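You operate a simulated robot arm through the tools that you are given. There is no shell and no other tool. Be economical: measure what you need, move in short steps, check, and stop when the job is done.

The job below is to be done with a simulated two-armed robot. You get a single attempt, and the scene is never put back.

JOB
On the top of the steel table, fold the grey rag in half.

The check looks at the end state, three seconds after you hand in, the way a careful person would. Anything else that was tipped, shoved, dropped, spilled or broken makes it a failure. Flat cloth is picked up by pressing the open fingertips on it (5 to 10 N) and closing them slowly along it; thin cloth reads only 2 to 8 mm in the jaws.

ROBOT AND FRAMES
Two 7-joint arms with two-finger parallel grippers on one trunk, on a base that drives. Base frame: it is fixed to the floor where the robot stands at the start and does not move with it; the origin is under the middle of the robot, x ahead of it, y to its left, z up; the surface under the hand at the start is at about z = 0.8. Lengths are in m, angles in degrees, forces in N, time in s.
The left shoulder is at the start at [0.07, 0.163, 1.045], the right one opposite. With the tool pointing down near the work surface each hand reaches from about 0.38 to 0.88 m from the robot's upright axis, wherever it stands, measured 20 degrees to its own side. Places, roughly: top of the steel table [0.7, -0.9, 0.8]. Payload 3.43 kg a hand.
The TCP of each hand is the grasp point between the finger pads, 0.034 m short of the fingertips. In the tool frame z runs along the fingers and y along their closing line. Largest opening 0.128 m; finger width 0.024, thickness 0.012; the body of the gripper, 0.048 by 0.13 m, starts 0.096 m behind the TCP.
Orientation is told as [roll, pitch, yaw] about the base's x, y, z axes, in that order, counted from this pose: with the fingers straight down and closing along the base's y, the tool's x points along the base's -x, its y along +y and its z along -z.

CONTROLS
- The arms move only by the tool jog_arm. It takes "left_moves", "right_moves" or both (then of equal length, played together; a hand with none holds still); each is a list of rows, each a list of 7 numbers: the shift along the tool's x, y, z in units of 40 mm (1.0 is 40 mm), then the turn, a rotation vector about the tool's x, y, z in units of 5 degrees (1.0 is 5 degrees), then the finger opening in m, from 0 to 0.128. In form: [[tx, ty, tz, ax, ay, az, gripper], ...]. A call has 1 to 10 rows; each row shifts and turns the commanded pose from where the row before left it, along the tool's axes as they then stand. A call with a number of a shift or a turn outside -1 to 1 is refused whole. Each row takes 0.2 s and may step no farther than 0.05 m and 8.6 degrees from the row before; otherwise, or with a gripper value out of range, the whole call is refused. A pose out of reach is approached as far as the arm can. The call stops where the force on the tool passes 40 N (or 10 N more than at its start, if that is more) or the arm is blocked; 0.2 s more then pass. The fingers move at their own pace (about 0.153 m/s each) and stop on an object; they squeeze with about 32 N. The grip force told is the motor's: it shows also when the fingers shut on nothing. Time passes only in rows, and 0.2 s behind the last, so rows that do not move let the fingers close. It gives the time, the measured TCP pose, the force on the tool (base axes), the opening and the grip force at its end, in the units of the frame above (readings bear some noise), with the torque about the TCP (base axes, N m) and any sound that the robot's microphone picked up.
- Cameras (640 x 400 px; columns grow to the right, rows downward): "scene" is now at [0.1355, -0.0251, 1.2726]; the picture's right is [-0.27, -0.96, 0.00], its down [-0.67, 0.19, -0.72] and it looks along [0.69, -0.19, -0.69] (base axes); focal length 283 px, centre (320, 200). "left" rides on the left gripper at [0.076, 0.011, -0.16] in its tool frame; the picture's right is [-0.15, 0.99, 0.00], its down [-0.88, -0.13, -0.46] and it looks along [-0.45, -0.07, 0.89] (tool axes); focal length 234 px, centre (320, 200). "right" rides on the right gripper at [0.076, -0.011, -0.16] in its tool frame; the picture's right is [0.15, 0.99, 0.00], its down [-0.88, 0.13, -0.46] and it looks along [-0.45, 0.07, 0.89] (tool axes); focal length 234 px, centre (320, 200). There is no depth. A picture from a camera that has moved, and an enlarged one, comes with that camera's place and axes in the base frame and with its lens. The place of the scene camera against the robot may be out by one fixed shift of up to 0.018 m in any direction.
- snapshot(camera): a new picture of that camera. It takes no simulated time.
- raise_lower(by): slides the trunk up (or, below 0, down) by that many m; the arms and the scene camera ride with it, the base frame stays. It gives what a move gives, with no picture.
- steer(legs): drives the robot by 1 to 6 legs, each [ahead, left, turn to the left] in m, m and degrees, along the robot's own axes; the way and the turn of a leg run together, so that a leg with both is an arc; at most 1.5 m and 180 degrees a leg. The arms and the cameras ride along, it lands a little off, and it stops where it bumps. It gives what a move gives.
- aim_head(pan, tilt): turns the head with the scene camera to pan (to the left, within 86 degrees either way) and tilt (down, from -29 to 69), counted from straight ahead of the robot. It gives what a move gives.
- close_up(camera, box): a new picture of the part [left, top, right, bottom] of that camera's present view, enlarged. It takes no simulated time.
- finish_job(): hands the job in; it is judged then, once.

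Go step by step. Nothing tells you exact positions but the pictures and the camera data: compare them with the known pose of the tool, close in by small moves and look again before you grip or let go. The budget is 120 turns and 100 pictures, counting those below and the enlarged ones. Unless the task says otherwise, let go and move clear before handing in, and close with one line.

The tools are called after "Request:" as name(argument=value, ...) on one line, values as JSON. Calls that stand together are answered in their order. jog_arm: Moves the arms, as the interface text tells. Its arguments: {"type":"object","properties":{"left_moves":{"type":"array"},"right_moves":{"type":"array"}},"required":[]} The other tools are called the same way: raise_lower (by) slides the trunk up or down; steer (legs) drives the base; aim_head (pan, tilt) turns the head that bears the scene camera; snapshot (camera) takes a picture; close_up (camera, box) takes an enlarged picture of a part of a camera's view; finish_job () hands the job in.

At the start:

```text
clock: 0.0
left_tcp_pos: [0.5169, 0.0787, 1.0421]
left_tool_rot: [0.0, 0.0, 0.1]
left_ft_force: [0.2, -0.4, -0.1]
left_ft_torque: [0.01, 0.02, -0.01]
left_width: 0.1278
left_grip_force: 0.0
right_tcp_pos: [0.478, -0.3649, 1.0015]
right_tool_rot: [0.0, -0.1, 0.1]
right_ft_force: [-0.2, -0.5, 0.2]
right_ft_torque: [-0.02, -0.02, 0.01]
right_width: 0.1281
right_grip_force: 0.0
trunk travel left (down, up): [-0.525, 0.415]
robot x, y, heading: [0.0006, -0.0027, 0.1]
head pan, tilt: [-15.5, 43.9]
```

scene: 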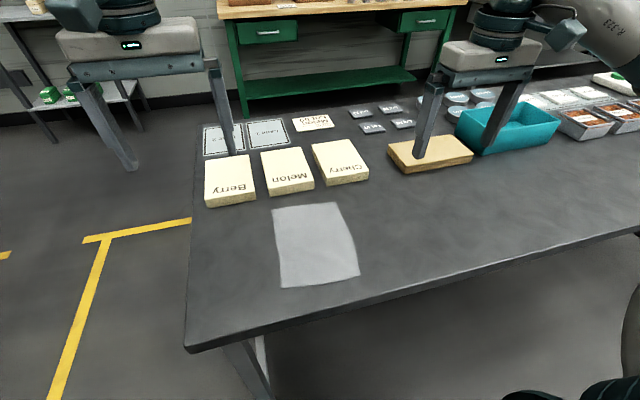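
right: 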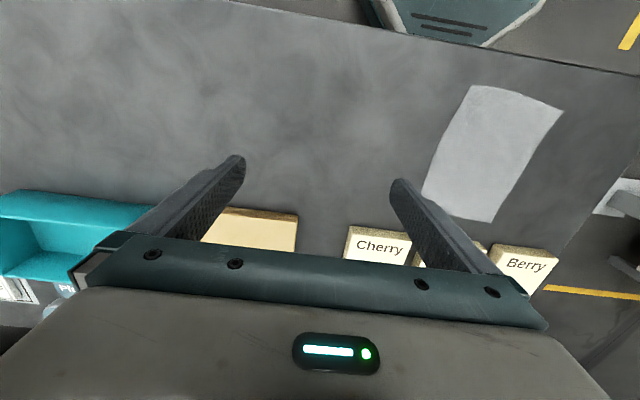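
left: 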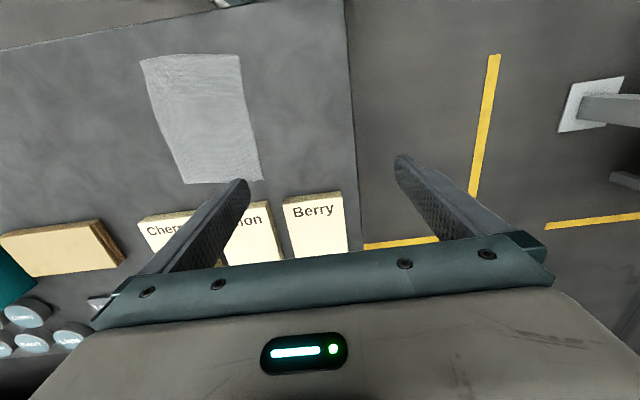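

The rag lies at about x 0.40–0.61, y -0.18…-0.03, with the blocks beginning at about x 0.64. I plan to pick up its two near corners with both hands and fold them onto the far corners. First I'll centre the robot on the rag and back off a little.

Request:
steer(legs=[[-0.1, 0, 0], [0, -0.105, 0]])

Request:
aim_head(pan=0, tilt=46)

Request:
snapshot(camera="scene")

```text
clock: 1.9
left_tcp_pos: [0.4144, -0.0263, 1.0423]
left_tool_rot: [0.0, 0.0, -0.1]
left_ft_force: [-0.7, -0.1, 0.1]
left_ft_torque: [-0.01, 0.02, 0.0]
left_width: 0.1281
left_grip_force: 0.0
right_tcp_pos: [0.375, -0.4704, 1.0024]
right_tool_rot: [0.0, 0.0, -0.2]
right_ft_force: [-0.1, 0.5, 0.5]
right_ft_torque: [0.03, -0.02, -0.06]
right_width: 0.1282
right_grip_force: 0.1
trunk travel left (down, up): [-0.525, 0.415]
robot x, y, heading: [-0.0978, -0.1035, -0.4]
head pan, tilt: [-15.5, 43.9]
```

```text
clock: 2.7
left_tcp_pos: [0.4138, -0.0248, 1.0423]
left_tool_rot: [0.0, 0.0, -0.2]
left_ft_force: [-0.3, 0.0, 0.1]
left_ft_torque: [0.01, 0.0, -0.03]
left_width: 0.1282
left_grip_force: 0.0
right_tcp_pos: [0.3762, -0.4697, 1.0019]
right_tool_rot: [0.1, -0.1, -0.2]
right_ft_force: [-0.7, -0.4, -0.3]
right_ft_torque: [0.01, -0.03, 0.01]
right_width: 0.128
right_grip_force: 0.0
trunk travel left (down, up): [-0.525, 0.415]
robot x, y, heading: [-0.0985, -0.1026, -0.1]
head pan, tilt: [0.0, 46.0]
```

```text
96 pictures are left
camera scene: at [0.0353, -0.1073, 1.2697], right [-0.01, -1.0, 0.0], down [-0.72, 0.0, -0.69], along [0.69, 0.0, -0.72], focal length 283 px, centre (320, 200)
```

scene: 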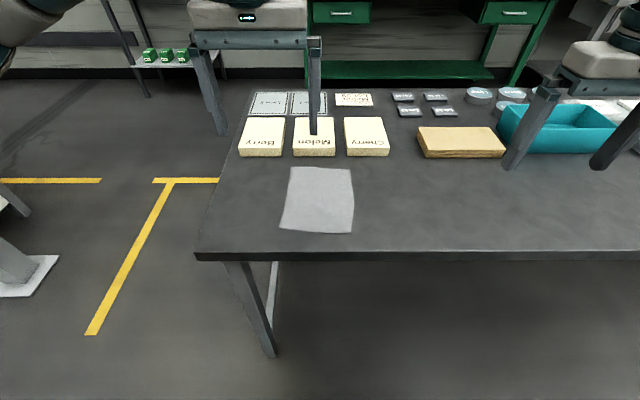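

The rag and table edge agree with the first estimate: near corners are about (0.404,-0.023) and (0.394,-0.176), far corners (0.608,-0.032) and (0.600,-0.190). I'll yaw both hands so that the jaws close along x.

Request:
jog_arm(left_moves=[[0, 0, 0, 0, 0, 1, 0.128], [0, 0, 0, 0, 0, 1, 0.128], [0, 0, 0, 0, 0, 1, 0.128], [0, 0, 0, 0, 0, 1, 0.128], [0, 0, 0, 0, 0, 1, 0.128], [0, 0, 0, 0, 0, 1, 0.128], [0, 0, 0, 0, 0, 1, 0.128], [0, 0, 0, 0, 0, 1, 0.128], [0, 0, 0, 0, 0, 1, 0.128]], right_moves=[[0, 0, 0, 0, 0, -1, 0.128], [0, 0, 0, 0, 0, -1, 0.128], [0, 0, 0, 0, 0, -1, 0.128], [0, 0, 0, 0, 0, -1, 0.128], [0, 0, 0, 0, 0, -1, 0.128], [0, 0, 0, 0, 0, -1, 0.128], [0, 0, 0, 0, 0, -1, 0.128], [0, 0, 0, 0, 0, -1, 0.128], [0, 0, 0, 0, 0, -1, 0.128]])

Request:
jog_arm(left_moves=[[0, 0, 0, 0, 0, 1, 0.06], [0, 0, 0, 0, 0, 1, 0.06], [0, 0, 0, 0, 0, 1, 0.06], [0, 0, 0, 0, 0, 1, 0.06], [0, 0, 0, 0, 0, 1, 0.06], [0, 0, 0, 0, 0, 1, 0.06], [0, 0, 0, 0, 0, 1, 0.06], [0, 0, 0, 0, 0, 1, 0.06], [0, 0, 0, 0, 0, 1, 0.06]], right_moves=[[0, 0, 0, 0, 0, -1, 0.06], [0, 0, 0, 0, 0, -1, 0.06], [0, 0, 0, 0, 0, -1, 0.06], [0, 0, 0, 0, 0, -1, 0.06], [0, 0, 0, 0, 0, -1, 0.06], [0, 0, 0, 0, 0, -1, 0.06], [0, 0, 0, 0, 0, -1, 0.06], [0, 0, 0, 0, 0, -1, 0.06], [0, 0, 0, 0, 0, -1, 0.06]])

```text
clock: 4.7
left_tcp_pos: [0.4142, -0.0265, 1.0418]
left_tool_rot: [0.0, 0.1, -45.2]
left_ft_force: [-1.2, -0.1, 0.5]
left_ft_torque: [-0.01, 0.02, 0.02]
left_width: 0.128
left_grip_force: 0.1
right_tcp_pos: [0.3743, -0.4705, 1.0021]
right_tool_rot: [-0.1, -0.1, 44.8]
right_ft_force: [0.6, 0.1, 0.2]
right_ft_torque: [0.01, 0.03, -0.03]
right_width: 0.1281
right_grip_force: 0.1
trunk travel left (down, up): [-0.525, 0.415]
robot x, y, heading: [-0.1016, -0.1021, 0.2]
head pan, tilt: [0.0, 46.0]
```

```text
clock: 6.7
left_tcp_pos: [0.3661, -0.0422, 1.0329]
left_tool_rot: [0.1, -0.1, -90.0]
left_ft_force: [0.5, 0.1, -0.8]
left_ft_torque: [0.01, -0.01, 0.04]
left_width: 0.0598
left_grip_force: 0.1
left hand out of reach, approached as far as the arm can: row 8, 9
right_tcp_pos: [0.27, -0.3381, 0.9909]
right_tool_rot: [0.0, 0.0, 89.6]
right_ft_force: [-0.5, 0.2, 0.1]
right_ft_torque: [0.0, -0.01, -0.04]
right_width: 0.0597
right_grip_force: 0.2
right hand out of reach, approached as far as the arm can: row 2, 3, 4, 5, 6, 7, 8, 9
trunk travel left (down, up): [-0.525, 0.415]
robot x, y, heading: [-0.1009, -0.1043, -0.3]
head pan, tilt: [0.0, 46.0]
```

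Yaw of exactly 90° runs out of reach where the hands are now. I'll back the left off to about -75° and move the right towards the rag to see what it can do there.

Request:
jog_arm(left_moves=[[0, 0, 0, 0, 0, -1, 0.06], [0, 0, 0, 0, 0, -1, 0.06], [0, 0, 0, 0, 0, -1, 0.06], [0, 0, 0, 0, 0, 0, 0.06]], right_moves=[[0, -1, 0, 0, 0, 1, 0.06], [0, -1, 0, 0, 0, 1, 0.06], [-1, 0, 0, 0, 0, 1, 0.06], [-1, 0, 0, 0, 0, 0, 0.06]])

```text
clock: 7.7
left_tcp_pos: [0.3667, -0.041, 1.0334]
left_tool_rot: [0.1, -0.1, -75.1]
left_ft_force: [0.8, 0.4, -0.5]
left_ft_torque: [0.0, -0.02, -0.01]
left_width: 0.06
left_grip_force: 0.0
right_tcp_pos: [0.3534, -0.2474, 0.9892]
right_tool_rot: [0.0, 0.0, 74.7]
right_ft_force: [0.0, -0.5, -0.5]
right_ft_torque: [0.0, 0.02, -0.01]
right_width: 0.0599
right_grip_force: 0.0
right hand out of reach, approached as far as the arm can: row 1, 2
trunk travel left (down, up): [-0.525, 0.415]
robot x, y, heading: [-0.1002, -0.1054, -0.1]
head pan, tilt: [0.0, 46.0]
```

Both hands hold a ±75° yaw, which is good enough. I'll move them above the near corners and tilt the wrists outward by 10° to keep them apart.

Request:
jog_arm(left_moves=[[-0.12, 0.44, 0, 0, 0, 0, 0.06], [-0.12, 0.44, 0, 0, 0, 0, 0.06], [-0.12, 0.44, 0, 0, 0, 0, 0.06], [0, 0, 0, 0, -1, 0, 0.06], [0, 0, 0, 0, -1, 0, 0.06], [0, 0, 0, 0, 0, 0, 0.06]], right_moves=[[-0.73, -0.32, 0, 0, 0, 0, 0.06], [-0.73, -0.32, 0, 0, 0, 0, 0.06], [-0.73, -0.32, 0, 0, 0, 0, 0.06], [0, 0, 0, 0, -1, 0, 0.06], [0, 0, 0, 0, -1, 0, 0.06], [0, 0, 0, 0, 0, 0, 0.06]])

Request:
snapshot(camera="scene")

Request:
snapshot(camera="right")

Request:
snapshot(camera="left")

```text
clock: 9.1
left_tcp_pos: [0.4205, -0.0423, 1.0335]
left_tool_rot: [0.0, -10.1, -75.2]
left_ft_force: [0.7, 1.0, 0.8]
left_ft_torque: [0.01, 0.01, 0.0]
left_width: 0.0602
left_grip_force: 0.0
right_tcp_pos: [0.4108, -0.1772, 0.9882]
right_tool_rot: [0.0, -10.1, 74.8]
right_ft_force: [0.2, 0.5, 0.1]
right_ft_torque: [0.0, -0.03, 0.01]
right_width: 0.0601
right_grip_force: 0.0
trunk travel left (down, up): [-0.525, 0.415]
robot x, y, heading: [-0.0991, -0.1047, -0.0]
head pan, tilt: [0.0, 46.0]
```

```text
95 pictures are left
camera scene: at [0.0353, -0.1076, 1.2697], right [0.0, -1.0, 0.0], down [-0.72, 0.0, -0.69], along [0.69, 0.0, -0.72], focal length 283 px, centre (320, 200)
```

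scene: 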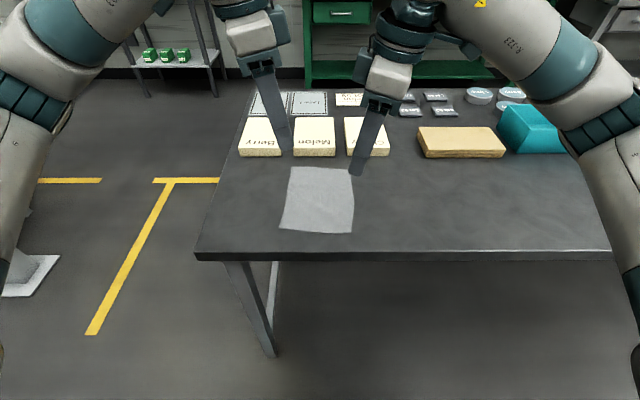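

```text
94 pictures are left
camera right: at [0.3963, -0.2784, 1.1334], right [-0.99, 0.12, -0.03], down [0.08, 0.79, 0.6], along [0.09, 0.6, -0.8], focal length 234 px, centre (320, 200)
```

right: 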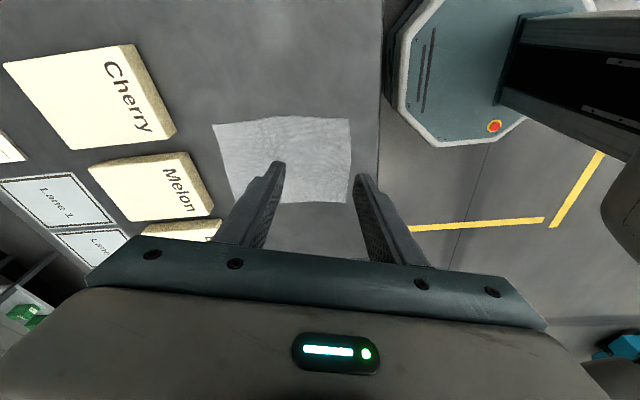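

```text
93 pictures are left
camera left: at [0.4044, 0.0607, 1.1771], right [0.99, 0.11, 0.03], down [0.08, -0.79, 0.6], along [0.09, -0.6, -0.8], focal length 234 px, centre (320, 200)
```

left: 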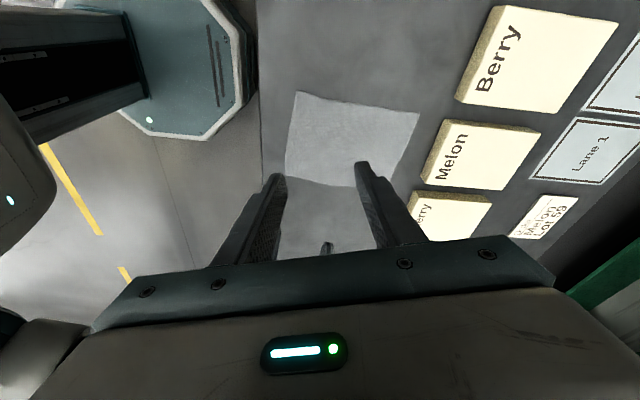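

The wrist cameras put the rag's near corners at about (0.388,-0.021) and (0.375,-0.171), so the scene camera reads about 18 mm too far in x. I'll halve the tilt and lower both hands to about 3 cm over the corners.

Request:
jog_arm(left_moves=[[0, 0, 0, 0, 1, 0, 0.036], [0.073, 0.023, 0.7, 0, 0, 0, 0.036], [0.073, 0.023, 0.7, 0, 0, 0, 0.036], [0.073, 0.023, 0.7, 0, 0, 0, 0.036], [0.073, 0.023, 0.7, 0, 0, 0, 0.036], [0.073, 0.023, 0.7, 0, 0, 0, 0.036], [0.073, 0.023, 0.7, 0, 0, 0, 0.036], [0, 0, 0, 0, 0, 0, 0.036]], right_moves=[[0, 0, 0, 0, 1, 0, 0.036], [-0.048, 0.012, 0.52, 0, 0, 0, 0.036], [-0.048, 0.012, 0.52, 0, 0, 0, 0.036], [-0.048, 0.012, 0.52, 0, 0, 0, 0.036], [-0.048, 0.012, 0.52, 0, 0, 0, 0.036], [-0.048, 0.012, 0.52, 0, 0, 0, 0.036], [-0.048, 0.012, 0.52, 0, 0, 0, 0.036], [0, 0, 0, 0, 0, 0, 0.036]])

Request:
snapshot(camera="scene")

Request:
snapshot(camera="right")

Request:
snapshot(camera="left")

```text
clock: 10.9
left_tcp_pos: [0.4246, -0.0385, 0.8654]
left_tool_rot: [0.0, -5.0, -75.2]
left_ft_force: [-0.1, -0.1, -0.6]
left_ft_torque: [-0.01, -0.03, 0.02]
left_width: 0.036
left_grip_force: 0.1
right_tcp_pos: [0.416, -0.1546, 0.8646]
right_tool_rot: [0.1, -5.0, 74.7]
right_ft_force: [0.6, 0.6, 0.9]
right_ft_torque: [0.0, 0.0, 0.01]
right_width: 0.0358
right_grip_force: 0.1
trunk travel left (down, up): [-0.525, 0.415]
robot x, y, heading: [-0.1004, -0.1016, -0.3]
head pan, tilt: [0.0, 46.0]
```

```text
92 pictures are left
camera scene: at [0.0349, -0.1077, 1.2697], right [0.0, -1.0, 0.0], down [-0.72, 0.0, -0.69], along [0.69, 0.0, -0.72], focal length 283 px, centre (320, 200)
```

scene: 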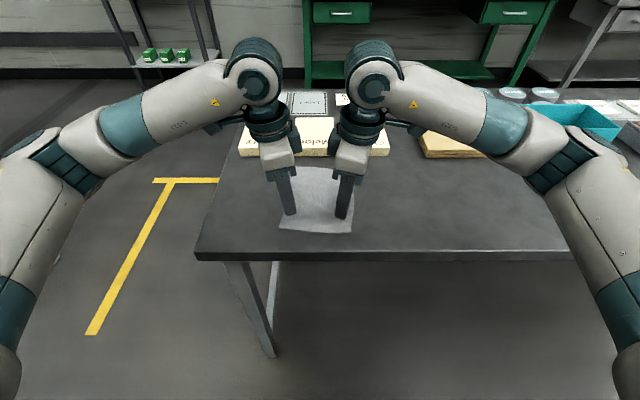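

```text
91 pictures are left
camera right: at [0.404, -0.2442, 1.0179], right [-0.99, 0.12, -0.01], down [0.09, 0.84, 0.53], along [0.07, 0.53, -0.85], focal length 234 px, centre (320, 200)
```

right: 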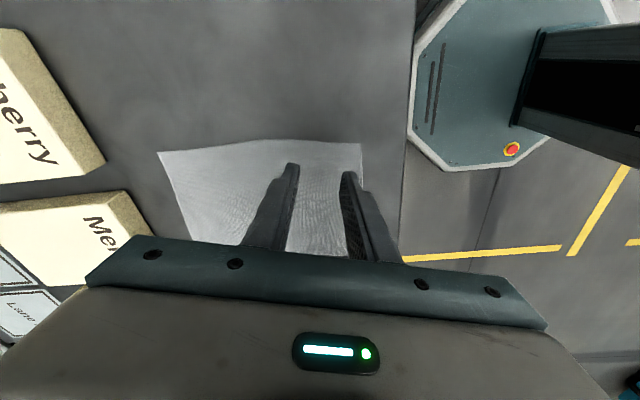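

```text
90 pictures are left
camera left: at [0.4114, 0.0505, 1.0178], right [0.99, 0.11, 0.01], down [0.09, -0.84, 0.53], along [0.07, -0.53, -0.85], focal length 234 px, centre (320, 200)
```

left: 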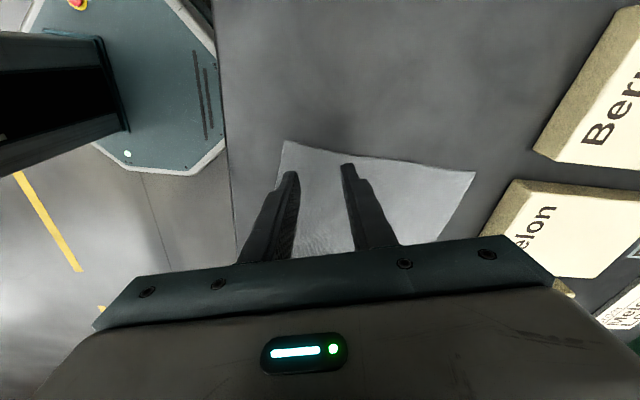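

Both jaws sit just over the near corners, spanning them as intended. Lowering to just above contact.

Request:
jog_arm(left_moves=[[0, 0, 0.2, 0, 0, 0, 0.036], [0, 0, 0.2, 0, 0, 0, 0.036], [0, 0, 0.2, 0, 0, 0, 0.036], [0, 0, 0.05, 0, 0, 0, 0.036]], right_moves=[[0, 0, 0.2, 0, 0, 0, 0.036], [0, 0, 0.2, 0, 0, 0, 0.036], [0, 0, 0.2, 0, 0, 0, 0.036], [0, 0, 0.05, 0, 0, 0, 0.036]])

```text
clock: 11.9
left_tcp_pos: [0.4253, -0.0401, 0.8385]
left_tool_rot: [-0.1, -5.0, -75.1]
left_ft_force: [0.5, 0.3, -0.1]
left_ft_torque: [-0.01, 0.02, -0.03]
left_width: 0.0361
left_grip_force: 0.1
right_tcp_pos: [0.4179, -0.1511, 0.8394]
right_tool_rot: [-0.1, -5.0, 74.8]
right_ft_force: [-0.5, 0.8, -0.8]
right_ft_torque: [0.03, 0.02, -0.01]
right_width: 0.0359
right_grip_force: 0.1
trunk travel left (down, up): [-0.525, 0.415]
robot x, y, heading: [-0.1026, -0.1025, -0.1]
head pan, tilt: [0.0, 46.0]
```

Request:
jog_arm(left_moves=[[0, 0, 0.05, 0, 0, 0, 0.036], [0, 0, 0.05, 0, 0, 0, 0.036]], right_moves=[[0, 0, 0.05, 0, 0, 0, 0.036], [0, 0, 0.05, 0, 0, 0, 0.036]])

```text
clock: 12.5
left_tcp_pos: [0.4253, -0.0404, 0.837]
left_tool_rot: [0.1, -4.9, -75.2]
left_ft_force: [0.3, 1.1, 11.4]
left_ft_torque: [0.06, 0.26, 0.0]
left_width: 0.0355
left_grip_force: 0.1
right_tcp_pos: [0.4161, -0.1518, 0.8361]
right_tool_rot: [-0.2, -5.0, 74.9]
right_ft_force: [0.2, 0.3, 1.3]
right_ft_torque: [-0.02, -0.02, -0.02]
right_width: 0.036
right_grip_force: 0.0
trunk travel left (down, up): [-0.525, 0.415]
robot x, y, heading: [-0.1014, -0.1027, -0.0]
head pan, tilt: [0.0, 46.0]
```

The left hand presses with 11 N and the right barely touches. I'll even them out.

Request:
jog_arm(left_moves=[[0, 0, -0.01, 0, 0, 0, 0.036], [0, 0, 0, 0, 0, 0, 0.036]], right_moves=[[0, 0, 0.03, 0, 0, 0, 0.036], [0, 0, 0, 0, 0, 0, 0.036]])

```text
clock: 13.1
left_tcp_pos: [0.4268, -0.0401, 0.8367]
left_tool_rot: [0.1, -5.2, -75.2]
left_ft_force: [2.5, 0.9, 9.0]
left_ft_torque: [0.02, 0.16, -0.02]
left_width: 0.0355
left_grip_force: 0.1
right_tcp_pos: [0.4166, -0.1512, 0.8361]
right_tool_rot: [-0.1, -5.0, 74.8]
right_ft_force: [-0.1, -1.1, 12.8]
right_ft_torque: [-0.07, 0.09, 0.03]
right_width: 0.036
right_grip_force: 0.0
trunk travel left (down, up): [-0.525, 0.415]
robot x, y, heading: [-0.1055, -0.1036, -0.2]
head pan, tilt: [0.0, 46.0]
```

Request:
jog_arm(left_moves=[[0, 0, 0, 0, 0, 0, 0.032], [0, 0, 0, 0, 0, 0, 0.028], [0, 0, 0, 0, 0, 0, 0.024], [0, 0, 0, 0, 0, 0, 0.02], [0, 0, 0, 0, 0, 0, 0.016], [0, 0, 0, 0, 0, 0, 0.012], [0, 0, 0, 0, 0, 0, 0.008], [0, 0, 0, 0, 0, 0, 0.004], [0, 0, 0, 0, 0, 0, 0], [0, 0, 0, 0, 0, 0, 0]], right_moves=[[0, 0, -0.01, 0, 0, 0, 0.032], [0, 0, 0, 0, 0, 0, 0.028], [0, 0, 0, 0, 0, 0, 0.024], [0, 0, 0, 0, 0, 0, 0.02], [0, 0, 0, 0, 0, 0, 0.016], [0, 0, 0, 0, 0, 0, 0.012], [0, 0, 0, 0, 0, 0, 0.008], [0, 0, 0, 0, 0, 0, 0.004], [0, 0, 0, 0, 0, 0, 0], [0, 0, 0, 0, 0, 0, 0]])

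Request:
snapshot(camera="right")

Request:
snapshot(camera="left")

Request:
snapshot(camera="scene")

```text
clock: 15.3
left_tcp_pos: [0.424, -0.0407, 0.8362]
left_tool_rot: [0.1, -5.0, -75.2]
left_ft_force: [-2.6, -5.1, 9.7]
left_ft_torque: [-0.25, 0.07, -0.04]
left_width: 0.0026
left_grip_force: 32.2
right_tcp_pos: [0.4157, -0.1513, 0.8363]
right_tool_rot: [-0.1, -5.1, 74.8]
right_ft_force: [0.5, 5.4, 17.7]
right_ft_torque: [0.13, -0.01, 0.05]
right_width: 0.0023
right_grip_force: 32.2
trunk travel left (down, up): [-0.525, 0.415]
robot x, y, heading: [-0.102, -0.102, -0.0]
head pan, tilt: [0.0, 46.0]
```

```text
89 pictures are left
camera right: at [0.4032, -0.2406, 0.9892], right [-0.99, 0.12, -0.02], down [0.09, 0.84, 0.53], along [0.08, 0.53, -0.85], focal length 234 px, centre (320, 200)
```

right: 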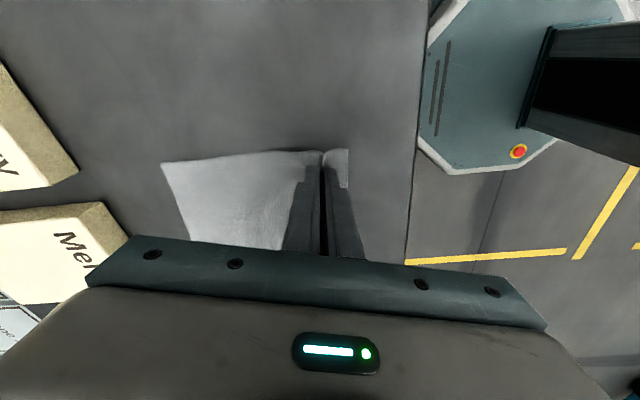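

```text
88 pictures are left
camera left: at [0.4116, 0.0494, 0.9889], right [0.99, 0.11, 0.01], down [0.09, -0.84, 0.53], along [0.07, -0.53, -0.85], focal length 234 px, centre (320, 200)
```

left: 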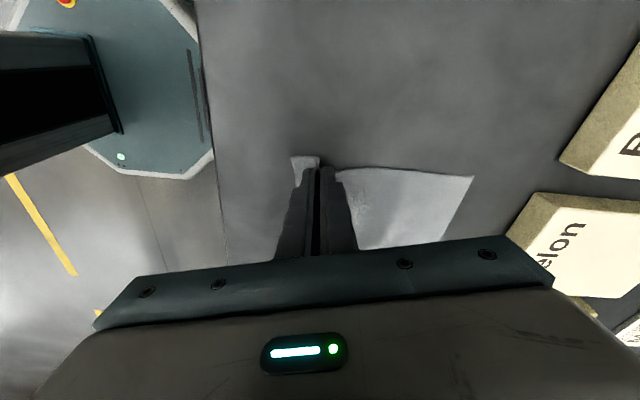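

```text
87 pictures are left
camera scene: at [0.0328, -0.1074, 1.27], right [0.0, -1.0, 0.0], down [-0.72, 0.0, -0.7], along [0.7, 0.0, -0.72], focal length 283 px, centre (320, 200)
```

scene: 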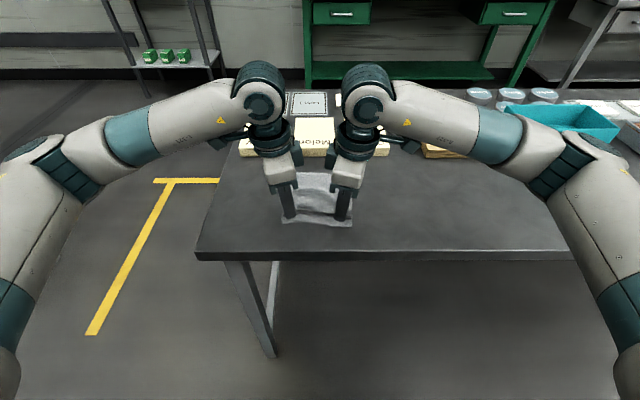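

Both corners are pinched, but about 25 mm of hem is left outside the jaws and would end up as a turned-back lip. I'll open again, spreading the cloth back, and re-grip closer to the edge.

Request:
jog_arm(left_moves=[[0, 0, 0, 0, 0, 0, 0.01], [0, 0, 0, 0, 0, 0, 0.02], [0, 0, 0, 0, 0, 0, 0.03], [0, 0, 0, 0, 0, 0, 0.036], [0, 0, 0, 0, 0, 0, 0.038], [0, 0, -0.3, 0, 0, 0, 0.038], [0, 0, -0.3, 0, 0, 0, 0.038]], right_moves=[[0, 0, 0, 0, 0, 0, 0.01], [0, 0, 0, 0, 0, 0, 0.02], [0, 0, 0, 0, 0, 0, 0.03], [0, 0, 0, 0, 0, 0, 0.036], [0, 0, 0, 0, 0, 0, 0.038], [0, 0, -0.3, 0, 0, 0, 0.038], [0, 0, -0.3, 0, 0, 0, 0.038]])

Request:
snapshot(camera="right")

Request:
snapshot(camera="left")

```text
clock: 16.9
left_tcp_pos: [0.425, -0.0364, 0.8591]
left_tool_rot: [0.0, -5.0, -75.2]
left_ft_force: [-0.9, -0.2, -1.0]
left_ft_torque: [-0.01, 0.0, -0.02]
left_width: 0.0379
left_grip_force: 0.1
right_tcp_pos: [0.4152, -0.1524, 0.8579]
right_tool_rot: [0.1, -4.9, 74.8]
right_ft_force: [-0.2, 0.8, 0.5]
right_ft_torque: [0.02, 0.02, -0.03]
right_width: 0.038
right_grip_force: 0.0
trunk travel left (down, up): [-0.525, 0.415]
robot x, y, heading: [-0.1023, -0.1054, -0.2]
head pan, tilt: [0.0, 46.0]
```

```text
86 pictures are left
camera right: at [0.403, -0.2417, 1.0112], right [-0.99, 0.12, -0.01], down [0.1, 0.84, 0.53], along [0.07, 0.52, -0.85], focal length 234 px, centre (320, 200)
```

right: 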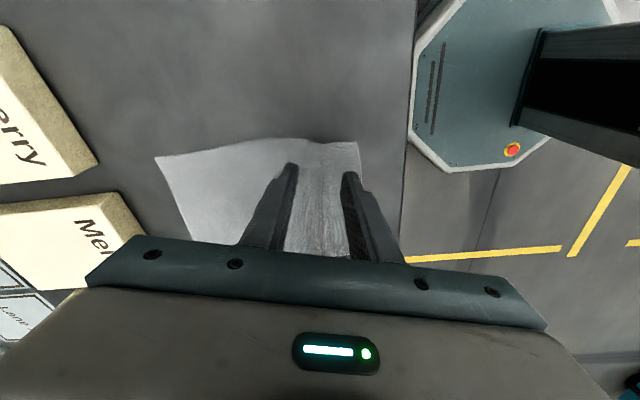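

```text
85 pictures are left
camera left: at [0.4125, 0.0524, 1.0118], right [0.99, 0.11, 0.01], down [0.09, -0.84, 0.53], along [0.07, -0.53, -0.85], focal length 234 px, centre (320, 200)
```

left: 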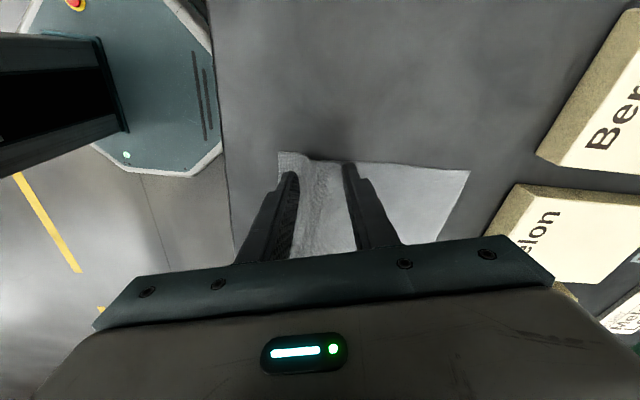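

The cloth sprang back almost flat. I'll shift both hands about 13 mm towards the robot so the near finger just bites the hem, then press again.

Request:
jog_arm(left_moves=[[-0.07, -0.41, 0, 0, 0, 0, 0.036], [0, 0, 0, 0, 0, 0, 0.036], [0, 0, 0.25, 0, 0, 0, 0.036], [0, 0, 0.22, 0, 0, 0, 0.036], [0, 0, 0.06, 0, 0, 0, 0.036], [0, 0, 0, 0, 0, 0, 0.036]], right_moves=[[0.08, 0.29, 0, 0, 0, 0, 0.036], [0, 0, 0, 0, 0, 0, 0.036], [0, 0, 0.25, 0, 0, 0, 0.036], [0, 0, 0.22, 0, 0, 0, 0.036], [0, 0, 0.06, 0, 0, 0, 0.036], [0, 0, 0, 0, 0, 0, 0.036]])

Request:
close_up(camera="right", box=[220, 100, 420, 260])

Request:
close_up(camera="left", box=[220, 100, 420, 260])

```text
clock: 18.3
left_tcp_pos: [0.4112, -0.0468, 0.8371]
left_tool_rot: [0.0, -5.0, -75.2]
left_ft_force: [-0.6, 0.6, -0.2]
left_ft_torque: [0.03, -0.01, 0.0]
left_width: 0.036
left_grip_force: 0.0
right_tcp_pos: [0.4053, -0.1529, 0.8371]
right_tool_rot: [0.0, -5.0, 74.8]
right_ft_force: [-0.4, -0.4, 0.3]
right_ft_torque: [-0.03, -0.01, 0.02]
right_width: 0.0359
right_grip_force: 0.1
trunk travel left (down, up): [-0.525, 0.415]
robot x, y, heading: [-0.0997, -0.103, -0.1]
head pan, tilt: [0.0, 46.0]
```

```text
2.50 times, centred on (320, 180) of right
camera zoom: at [0.393, -0.2413, 0.99], right [-0.99, 0.12, -0.01], down [0.09, 0.84, 0.53], along [0.07, 0.53, -0.85], focal length 585 px, centre (320, 250)
```

zoom: 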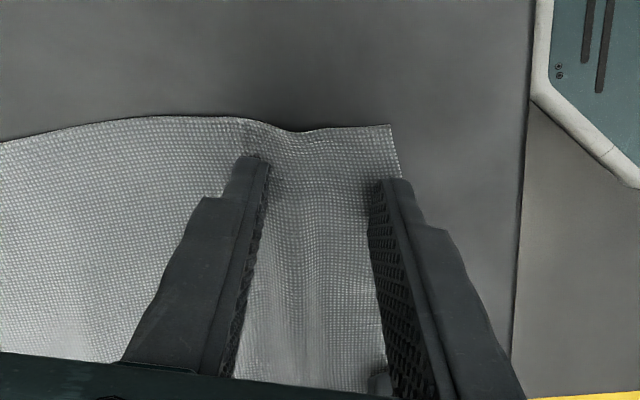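

```text
2.50 times, centred on (320, 180) of left
camera zoom: at [0.3981, 0.043, 0.9902], right [0.99, 0.11, 0.01], down [0.09, -0.84, 0.53], along [0.07, -0.53, -0.85], focal length 585 px, centre (320, 250)
```

zoom: 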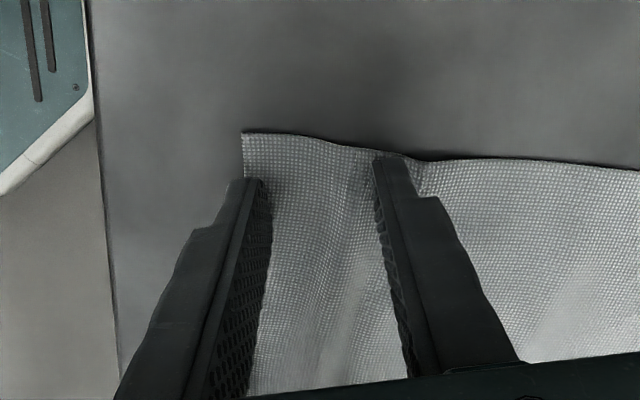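

The near finger of each hand sits right on the hem. Pressing down the last millimetre.

Request:
jog_arm(left_moves=[[0, 0, 0.03, 0, 0, 0, 0.036], [0, 0, 0.01, 0, 0, 0, 0.036]], right_moves=[[0, 0, 0.03, 0, 0, 0, 0.036], [0, 0, 0.01, 0, 0, 0, 0.036]])

```text
clock: 18.9
left_tcp_pos: [0.4112, -0.0473, 0.8364]
left_tool_rot: [0.1, -5.0, -75.2]
left_ft_force: [0.0, 0.7, 0.3]
left_ft_torque: [0.03, 0.02, 0.0]
left_width: 0.0359
left_grip_force: 0.0
right_tcp_pos: [0.4044, -0.1514, 0.8358]
right_tool_rot: [-0.1, -5.0, 74.6]
right_ft_force: [0.3, -1.2, 7.0]
right_ft_torque: [-0.07, 0.05, 0.03]
right_width: 0.0358
right_grip_force: 0.0
trunk travel left (down, up): [-0.525, 0.415]
robot x, y, heading: [-0.0996, -0.1011, -0.5]
head pan, tilt: [0.0, 46.0]
```

Request:
jog_arm(left_moves=[[0, 0, 0.03, 0, 0, 0, 0.036], [0, 0, 0, 0, 0, 0, 0.036]])

```text
clock: 19.5
left_tcp_pos: [0.4111, -0.0474, 0.8364]
left_tool_rot: [0.1, -5.0, -75.2]
left_ft_force: [-0.7, -0.5, 5.1]
left_ft_torque: [0.07, 0.05, -0.02]
left_width: 0.0359
left_grip_force: 0.0
right_tcp_pos: [0.4049, -0.1523, 0.8362]
right_tool_rot: [-0.2, -4.9, 74.8]
right_ft_force: [1.8, -0.4, 9.3]
right_ft_torque: [-0.07, 0.07, -0.01]
right_width: 0.0353
right_grip_force: 0.1
trunk travel left (down, up): [-0.525, 0.415]
robot x, y, heading: [-0.1015, -0.1049, -0.2]
head pan, tilt: [0.0, 46.0]
```

Request:
jog_arm(left_moves=[[0, 0, 0.01, 0, 0, 0, 0.032], [0, 0, 0, 0, 0, 0, 0.028], [0, 0, 0, 0, 0, 0, 0.024], [0, 0, 0, 0, 0, 0, 0.02], [0, 0, 0, 0, 0, 0, 0.016], [0, 0, 0, 0, 0, 0, 0.012], [0, 0, 0, 0, 0, 0, 0.008], [0, 0, 0, 0, 0, 0, 0.004], [0, 0, 0, 0, 0, 0, 0], [0, 0, 0, 0, 0, 0, 0]], right_moves=[[0, 0, 0, 0, 0, 0, 0.032], [0, 0, 0, 0, 0, 0, 0.028], [0, 0, 0, 0, 0, 0, 0.024], [0, 0, 0, 0, 0, 0, 0.02], [0, 0, 0, 0, 0, 0, 0.016], [0, 0, 0, 0, 0, 0, 0.012], [0, 0, 0, 0, 0, 0, 0.008], [0, 0, 0, 0, 0, 0, 0.004], [0, 0, 0, 0, 0, 0, 0], [0, 0, 0, 0, 0, 0, 0]])

Request:
close_up(camera="right", box=[220, 100, 420, 260])

Request:
close_up(camera="left", box=[220, 100, 420, 260])

```text
clock: 21.7
left_tcp_pos: [0.41, -0.0484, 0.8364]
left_tool_rot: [0.0, -5.1, -75.2]
left_ft_force: [0.5, -2.0, 20.1]
left_ft_torque: [-0.02, 0.06, 0.05]
left_width: 0.0029
left_grip_force: 32.1
right_tcp_pos: [0.4038, -0.1518, 0.836]
right_tool_rot: [-0.1, -5.0, 74.8]
right_ft_force: [-0.1, 2.3, 3.9]
right_ft_torque: [0.03, 0.02, -0.02]
right_width: 0.003
right_grip_force: 31.7
trunk travel left (down, up): [-0.525, 0.415]
robot x, y, heading: [-0.101, -0.1064, 0.1]
head pan, tilt: [0.0, 46.0]
```

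```text
2.50 times, centred on (320, 180) of right
camera zoom: at [0.3912, -0.241, 0.9895], right [-0.99, 0.12, -0.01], down [0.09, 0.84, 0.53], along [0.08, 0.53, -0.85], focal length 585 px, centre (320, 250)
```

zoom: 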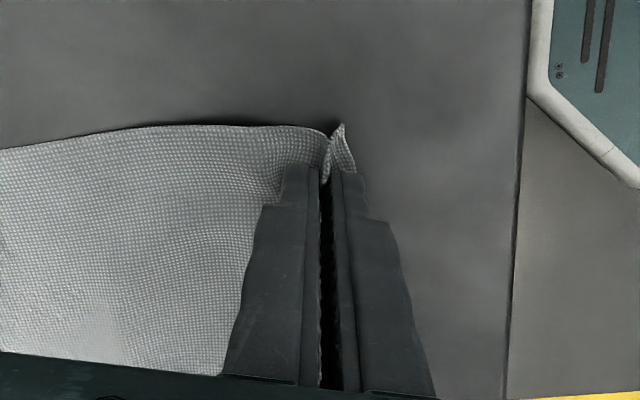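

```text
2.50 times, centred on (320, 180) of left
camera zoom: at [0.397, 0.0419, 0.9886], right [0.99, 0.11, 0.01], down [0.09, -0.84, 0.53], along [0.07, -0.53, -0.85], focal length 585 px, centre (320, 250)
```

zoom: 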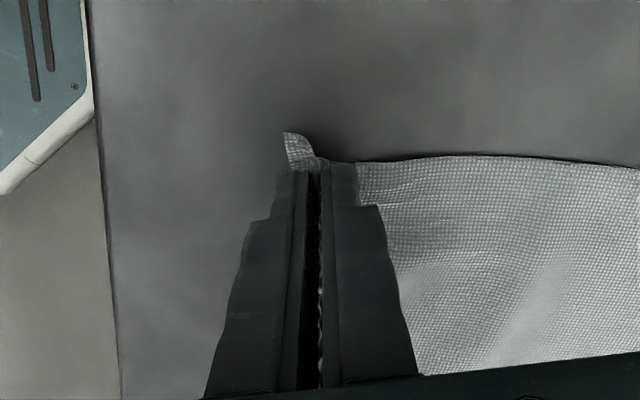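

Both hands now hold the hem with almost no loose tail (3 mm in the jaws). I'll lift along the first half of a low arc about the middle of the rag.

Request:
jog_arm(left_moves=[[-0.075, 0.145, -0.43, 0, 0, 0, 0], [-0.075, 0.145, -0.43, 0, 0, 0, 0], [-0.105, 0.3, -0.28, 0, 0, 0, 0], [-0.105, 0.3, -0.28, 0, 0, 0, 0], [-0.14, 0.485, -0.14, 0, 0, 0, 0], [-0.14, 0.485, -0.14, 0, 0, 0, 0], [0, 0, 0, 0, 0, 0, 0]], right_moves=[[-0.075, -0.145, -0.43, 0, 0, 0, 0], [-0.075, -0.145, -0.43, 0, 0, 0, 0], [-0.105, -0.3, -0.28, 0, 0, 0, 0], [-0.105, -0.3, -0.28, 0, 0, 0, 0], [-0.14, -0.485, -0.14, 0, 0, 0, 0], [-0.14, -0.485, -0.14, 0, 0, 0, 0], [0, 0, 0, 0, 0, 0, 0]])

Request:
snapshot(camera="scene")

Request:
snapshot(camera="right")

Request:
snapshot(camera="left")

```text
clock: 23.3
left_tcp_pos: [0.449, -0.0468, 0.8926]
left_tool_rot: [-0.1, -5.1, -75.2]
left_ft_force: [0.0, -5.3, 0.9]
left_ft_torque: [-0.19, -0.03, 0.0]
left_width: 0.0029
left_grip_force: 32.2
left hand out of reach, approached as far as the arm can: row 5, 6
right_tcp_pos: [0.4535, -0.1521, 0.8966]
right_tool_rot: [0.0, -5.0, 74.7]
right_ft_force: [0.1, 5.6, -0.7]
right_ft_torque: [0.16, 0.03, 0.02]
right_width: 0.0028
right_grip_force: 31.7
right hand out of reach, approached as far as the arm can: row 5, 6
trunk travel left (down, up): [-0.525, 0.415]
robot x, y, heading: [-0.0998, -0.1059, -0.3]
head pan, tilt: [0.0, 46.0]
```

```text
80 pictures are left
camera scene: at [0.0355, -0.1075, 1.2696], right [0.0, -1.0, 0.0], down [-0.72, 0.0, -0.69], along [0.69, 0.0, -0.72], focal length 283 px, centre (320, 200)
```

scene: 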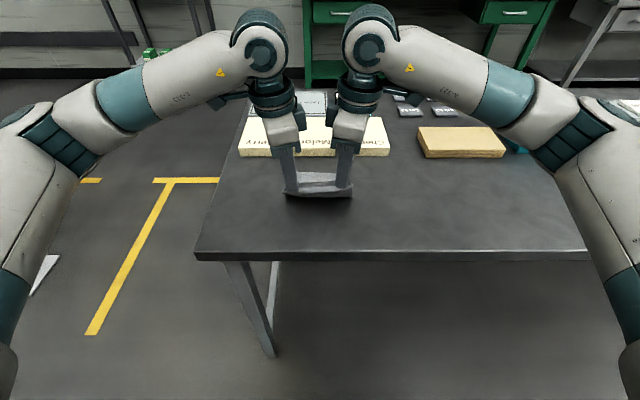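

```text
79 pictures are left
camera right: at [0.4401, -0.2414, 1.0499], right [-0.99, 0.12, -0.01], down [0.09, 0.84, 0.53], along [0.07, 0.53, -0.85], focal length 234 px, centre (320, 200)
```

right: 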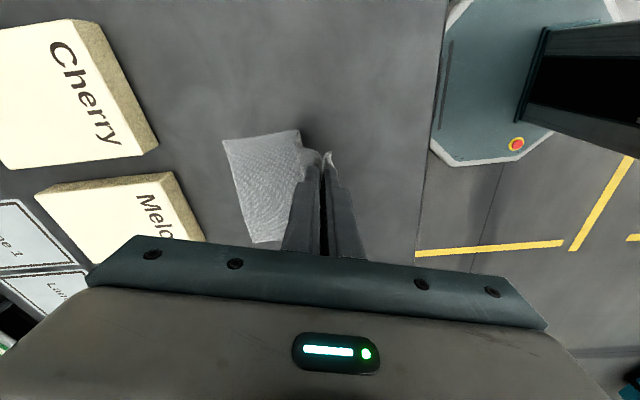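

```text
78 pictures are left
camera left: at [0.4359, 0.0427, 1.0449], right [0.99, 0.11, 0.01], down [0.09, -0.84, 0.53], along [0.07, -0.53, -0.85], focal length 234 px, centre (320, 200)
```

left: 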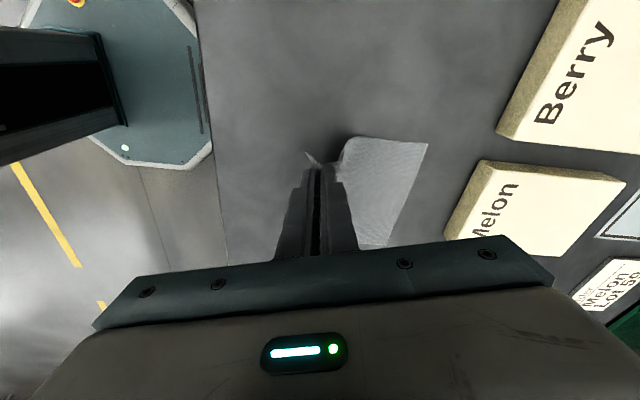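

The arms run out of forward reach at this wrist yaw, so I'll carry the cloth forward with the base instead. I'll also ease the slight sideways stretch by bringing the hands 3 mm nearer each other.

Request:
jog_arm(left_moves=[[-0.08, 0, -0.2, 0, 0, 0, 0], [0, 0, 0, 0, 0, 0, 0]], right_moves=[[-0.08, 0.06, -0.1, 0, 0, 0, 0], [0, 0, 0, 0, 0, 0, 0]])

Request:
steer(legs=[[0.045, 0, 0]])

Request:
snapshot(camera="left")

Request:
snapshot(camera="scene")

```text
clock: 23.9
left_tcp_pos: [0.4489, -0.0492, 0.9001]
left_tool_rot: [0.0, -5.0, -75.2]
left_ft_force: [-0.1, 0.8, -0.3]
left_ft_torque: [-0.06, 0.03, -0.02]
left_width: 0.003
left_grip_force: 31.9
right_tcp_pos: [0.4514, -0.148, 0.9023]
right_tool_rot: [0.0, -5.0, 74.7]
right_ft_force: [0.9, 0.2, -0.6]
right_ft_torque: [0.0, 0.0, 0.02]
right_width: 0.0028
right_grip_force: 31.9
trunk travel left (down, up): [-0.525, 0.415]
robot x, y, heading: [-0.1016, -0.1036, -0.2]
head pan, tilt: [0.0, 46.0]
```

```text
clock: 24.8
left_tcp_pos: [0.4943, -0.0491, 0.8991]
left_tool_rot: [-0.1, -4.9, -75.1]
left_ft_force: [-0.1, -1.0, 0.4]
left_ft_torque: [0.02, 0.03, 0.0]
left_width: 0.0028
left_grip_force: 31.9
right_tcp_pos: [0.4962, -0.1493, 0.9009]
right_tool_rot: [0.1, -5.0, 74.8]
right_ft_force: [0.3, 0.3, -0.8]
right_ft_torque: [0.05, 0.06, 0.01]
right_width: 0.0029
right_grip_force: 32.5
trunk travel left (down, up): [-0.525, 0.415]
robot x, y, heading: [-0.0574, -0.1069, -0.1]
head pan, tilt: [0.0, 46.0]
```

```text
77 pictures are left
camera left: at [0.4815, 0.0409, 1.052], right [0.99, 0.11, 0.01], down [0.09, -0.84, 0.53], along [0.07, -0.53, -0.85], focal length 234 px, centre (320, 200)
```

left: 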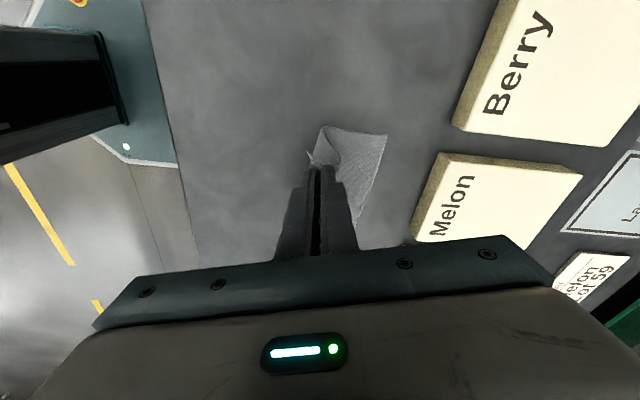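

```text
76 pictures are left
camera scene: at [0.0812, -0.1076, 1.2695], right [0.0, -1.0, 0.0], down [-0.72, 0.0, -0.69], along [0.69, 0.0, -0.72], focal length 283 px, centre (320, 200)
```

scene: 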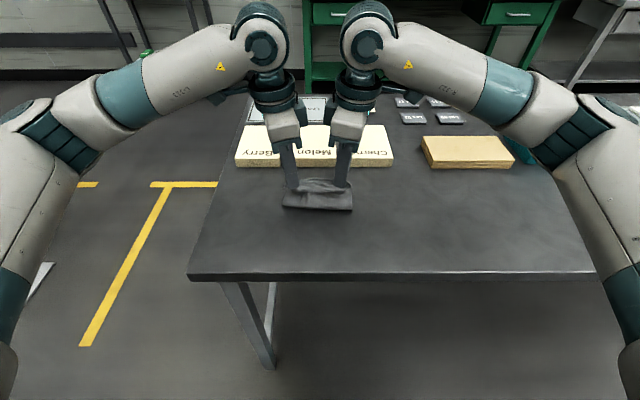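

The cloth is curling over nicely, with the far edge at about x 0.56 and the fold at about 0.465. I'll alternate lowering and driving so the hem follows the arc down.

Request:
jog_arm(left_moves=[[0, 0, 0.18, 0, 0, 0, 0], [0, 0, 0.18, 0, 0, 0, 0]], right_moves=[[0, 0, 0.2, 0, 0, 0, 0], [0, 0, 0.2, 0, 0, 0, 0]])

Request:
steer(legs=[[0.022, 0, 0]])

Request:
jog_arm(left_moves=[[0, 0, 0.25, 0, 0, 0, 0], [0, 0, 0.25, 0, 0, 0, 0]], right_moves=[[0, 0, 0.25, 0, 0, 0, 0], [0, 0, 0.25, 0, 0, 0, 0]])

Request:
steer(legs=[[0.022, 0, 0]])

Request:
snapshot(camera="left")

Request:
snapshot(camera="right")

Request:
snapshot(camera="scene")

```text
clock: 25.4
left_tcp_pos: [0.4933, -0.0498, 0.8843]
left_tool_rot: [-0.1, -5.0, -75.1]
left_ft_force: [0.9, 0.3, -0.1]
left_ft_torque: [0.01, 0.02, -0.03]
left_width: 0.003
left_grip_force: 32.2
right_tcp_pos: [0.4963, -0.1475, 0.8842]
right_tool_rot: [0.0, -5.0, 74.8]
right_ft_force: [0.1, 0.1, -0.5]
right_ft_torque: [-0.01, 0.01, -0.01]
right_width: 0.0027
right_grip_force: 32.3
trunk travel left (down, up): [-0.525, 0.415]
robot x, y, heading: [-0.0609, -0.1005, -0.2]
head pan, tilt: [0.0, 46.0]
```

```text
clock: 26.2
left_tcp_pos: [0.5142, -0.0511, 0.8858]
left_tool_rot: [0.0, -4.9, -75.2]
left_ft_force: [1.1, -0.5, 0.5]
left_ft_torque: [-0.02, 0.02, 0.0]
left_width: 0.0029
left_grip_force: 32.4
right_tcp_pos: [0.5165, -0.1467, 0.8856]
right_tool_rot: [0.0, -5.0, 74.8]
right_ft_force: [-0.5, 0.2, 0.3]
right_ft_torque: [0.01, 0.04, 0.0]
right_width: 0.0029
right_grip_force: 32.1
trunk travel left (down, up): [-0.525, 0.415]
robot x, y, heading: [-0.0358, -0.1023, -0.2]
head pan, tilt: [0.0, 46.0]
```

```text
clock: 26.8
left_tcp_pos: [0.5155, -0.0525, 0.8637]
left_tool_rot: [0.0, -5.0, -75.0]
left_ft_force: [0.2, -1.0, 0.3]
left_ft_torque: [0.01, 0.0, 0.0]
left_width: 0.0029
left_grip_force: 32.1
right_tcp_pos: [0.5182, -0.1464, 0.8655]
right_tool_rot: [0.0, -4.9, 74.8]
right_ft_force: [0.5, -0.2, 0.4]
right_ft_torque: [0.03, 0.02, 0.04]
right_width: 0.0029
right_grip_force: 31.9
trunk travel left (down, up): [-0.525, 0.415]
robot x, y, heading: [-0.0343, -0.1014, -0.0]
head pan, tilt: [0.0, 46.0]
```

```text
clock: 27.6
left_tcp_pos: [0.5374, -0.0528, 0.8653]
left_tool_rot: [0.0, -4.9, -75.0]
left_ft_force: [0.5, 0.1, 0.1]
left_ft_torque: [-0.01, 0.0, 0.01]
left_width: 0.0029
left_grip_force: 32.1
right_tcp_pos: [0.5388, -0.1461, 0.8645]
right_tool_rot: [0.0, -4.9, 74.8]
right_ft_force: [0.3, 0.3, -0.8]
right_ft_torque: [0.0, 0.02, 0.04]
right_width: 0.0026
right_grip_force: 32.0
trunk travel left (down, up): [-0.525, 0.415]
robot x, y, heading: [-0.0177, -0.104, -0.3]
head pan, tilt: [0.0, 46.0]
```

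```text
75 pictures are left
camera left: at [0.5241, 0.0374, 1.0184], right [0.99, 0.11, 0.01], down [0.09, -0.84, 0.53], along [0.07, -0.53, -0.85], focal length 234 px, centre (320, 200)
```

left: 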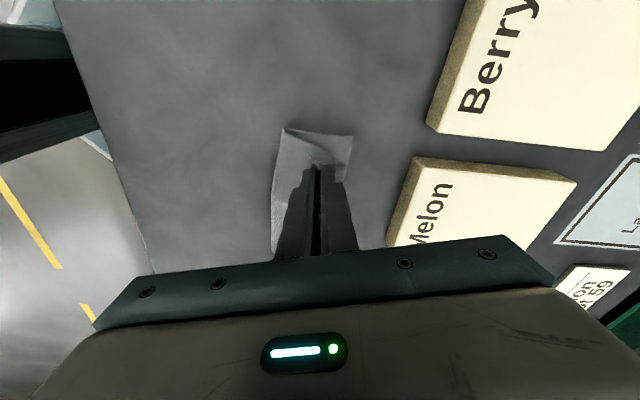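

```text
74 pictures are left
camera right: at [0.5272, -0.2356, 1.0185], right [-0.99, 0.12, -0.01], down [0.09, 0.84, 0.53], along [0.07, 0.53, -0.85], focal length 234 px, centre (320, 200)
```

right: 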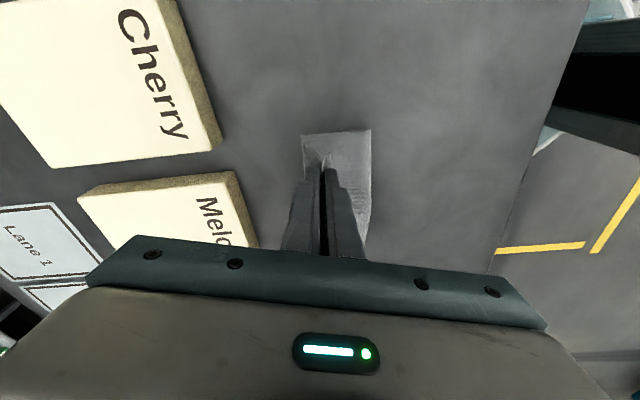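

```text
73 pictures are left
camera scene: at [0.1232, -0.108, 1.2697], right [0.0, -1.0, 0.0], down [-0.72, 0.0, -0.69], along [0.69, 0.0, -0.72], focal length 283 px, centre (320, 200)
```

scene: 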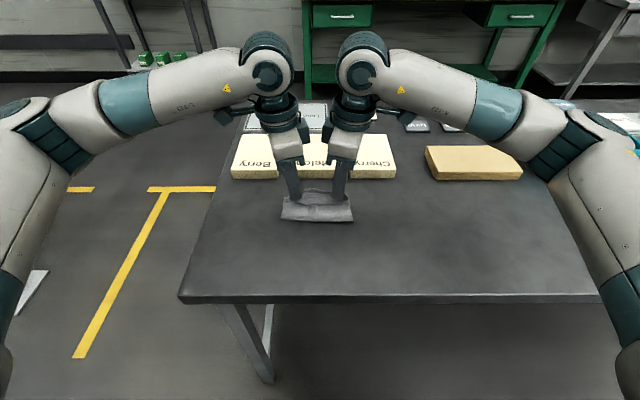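

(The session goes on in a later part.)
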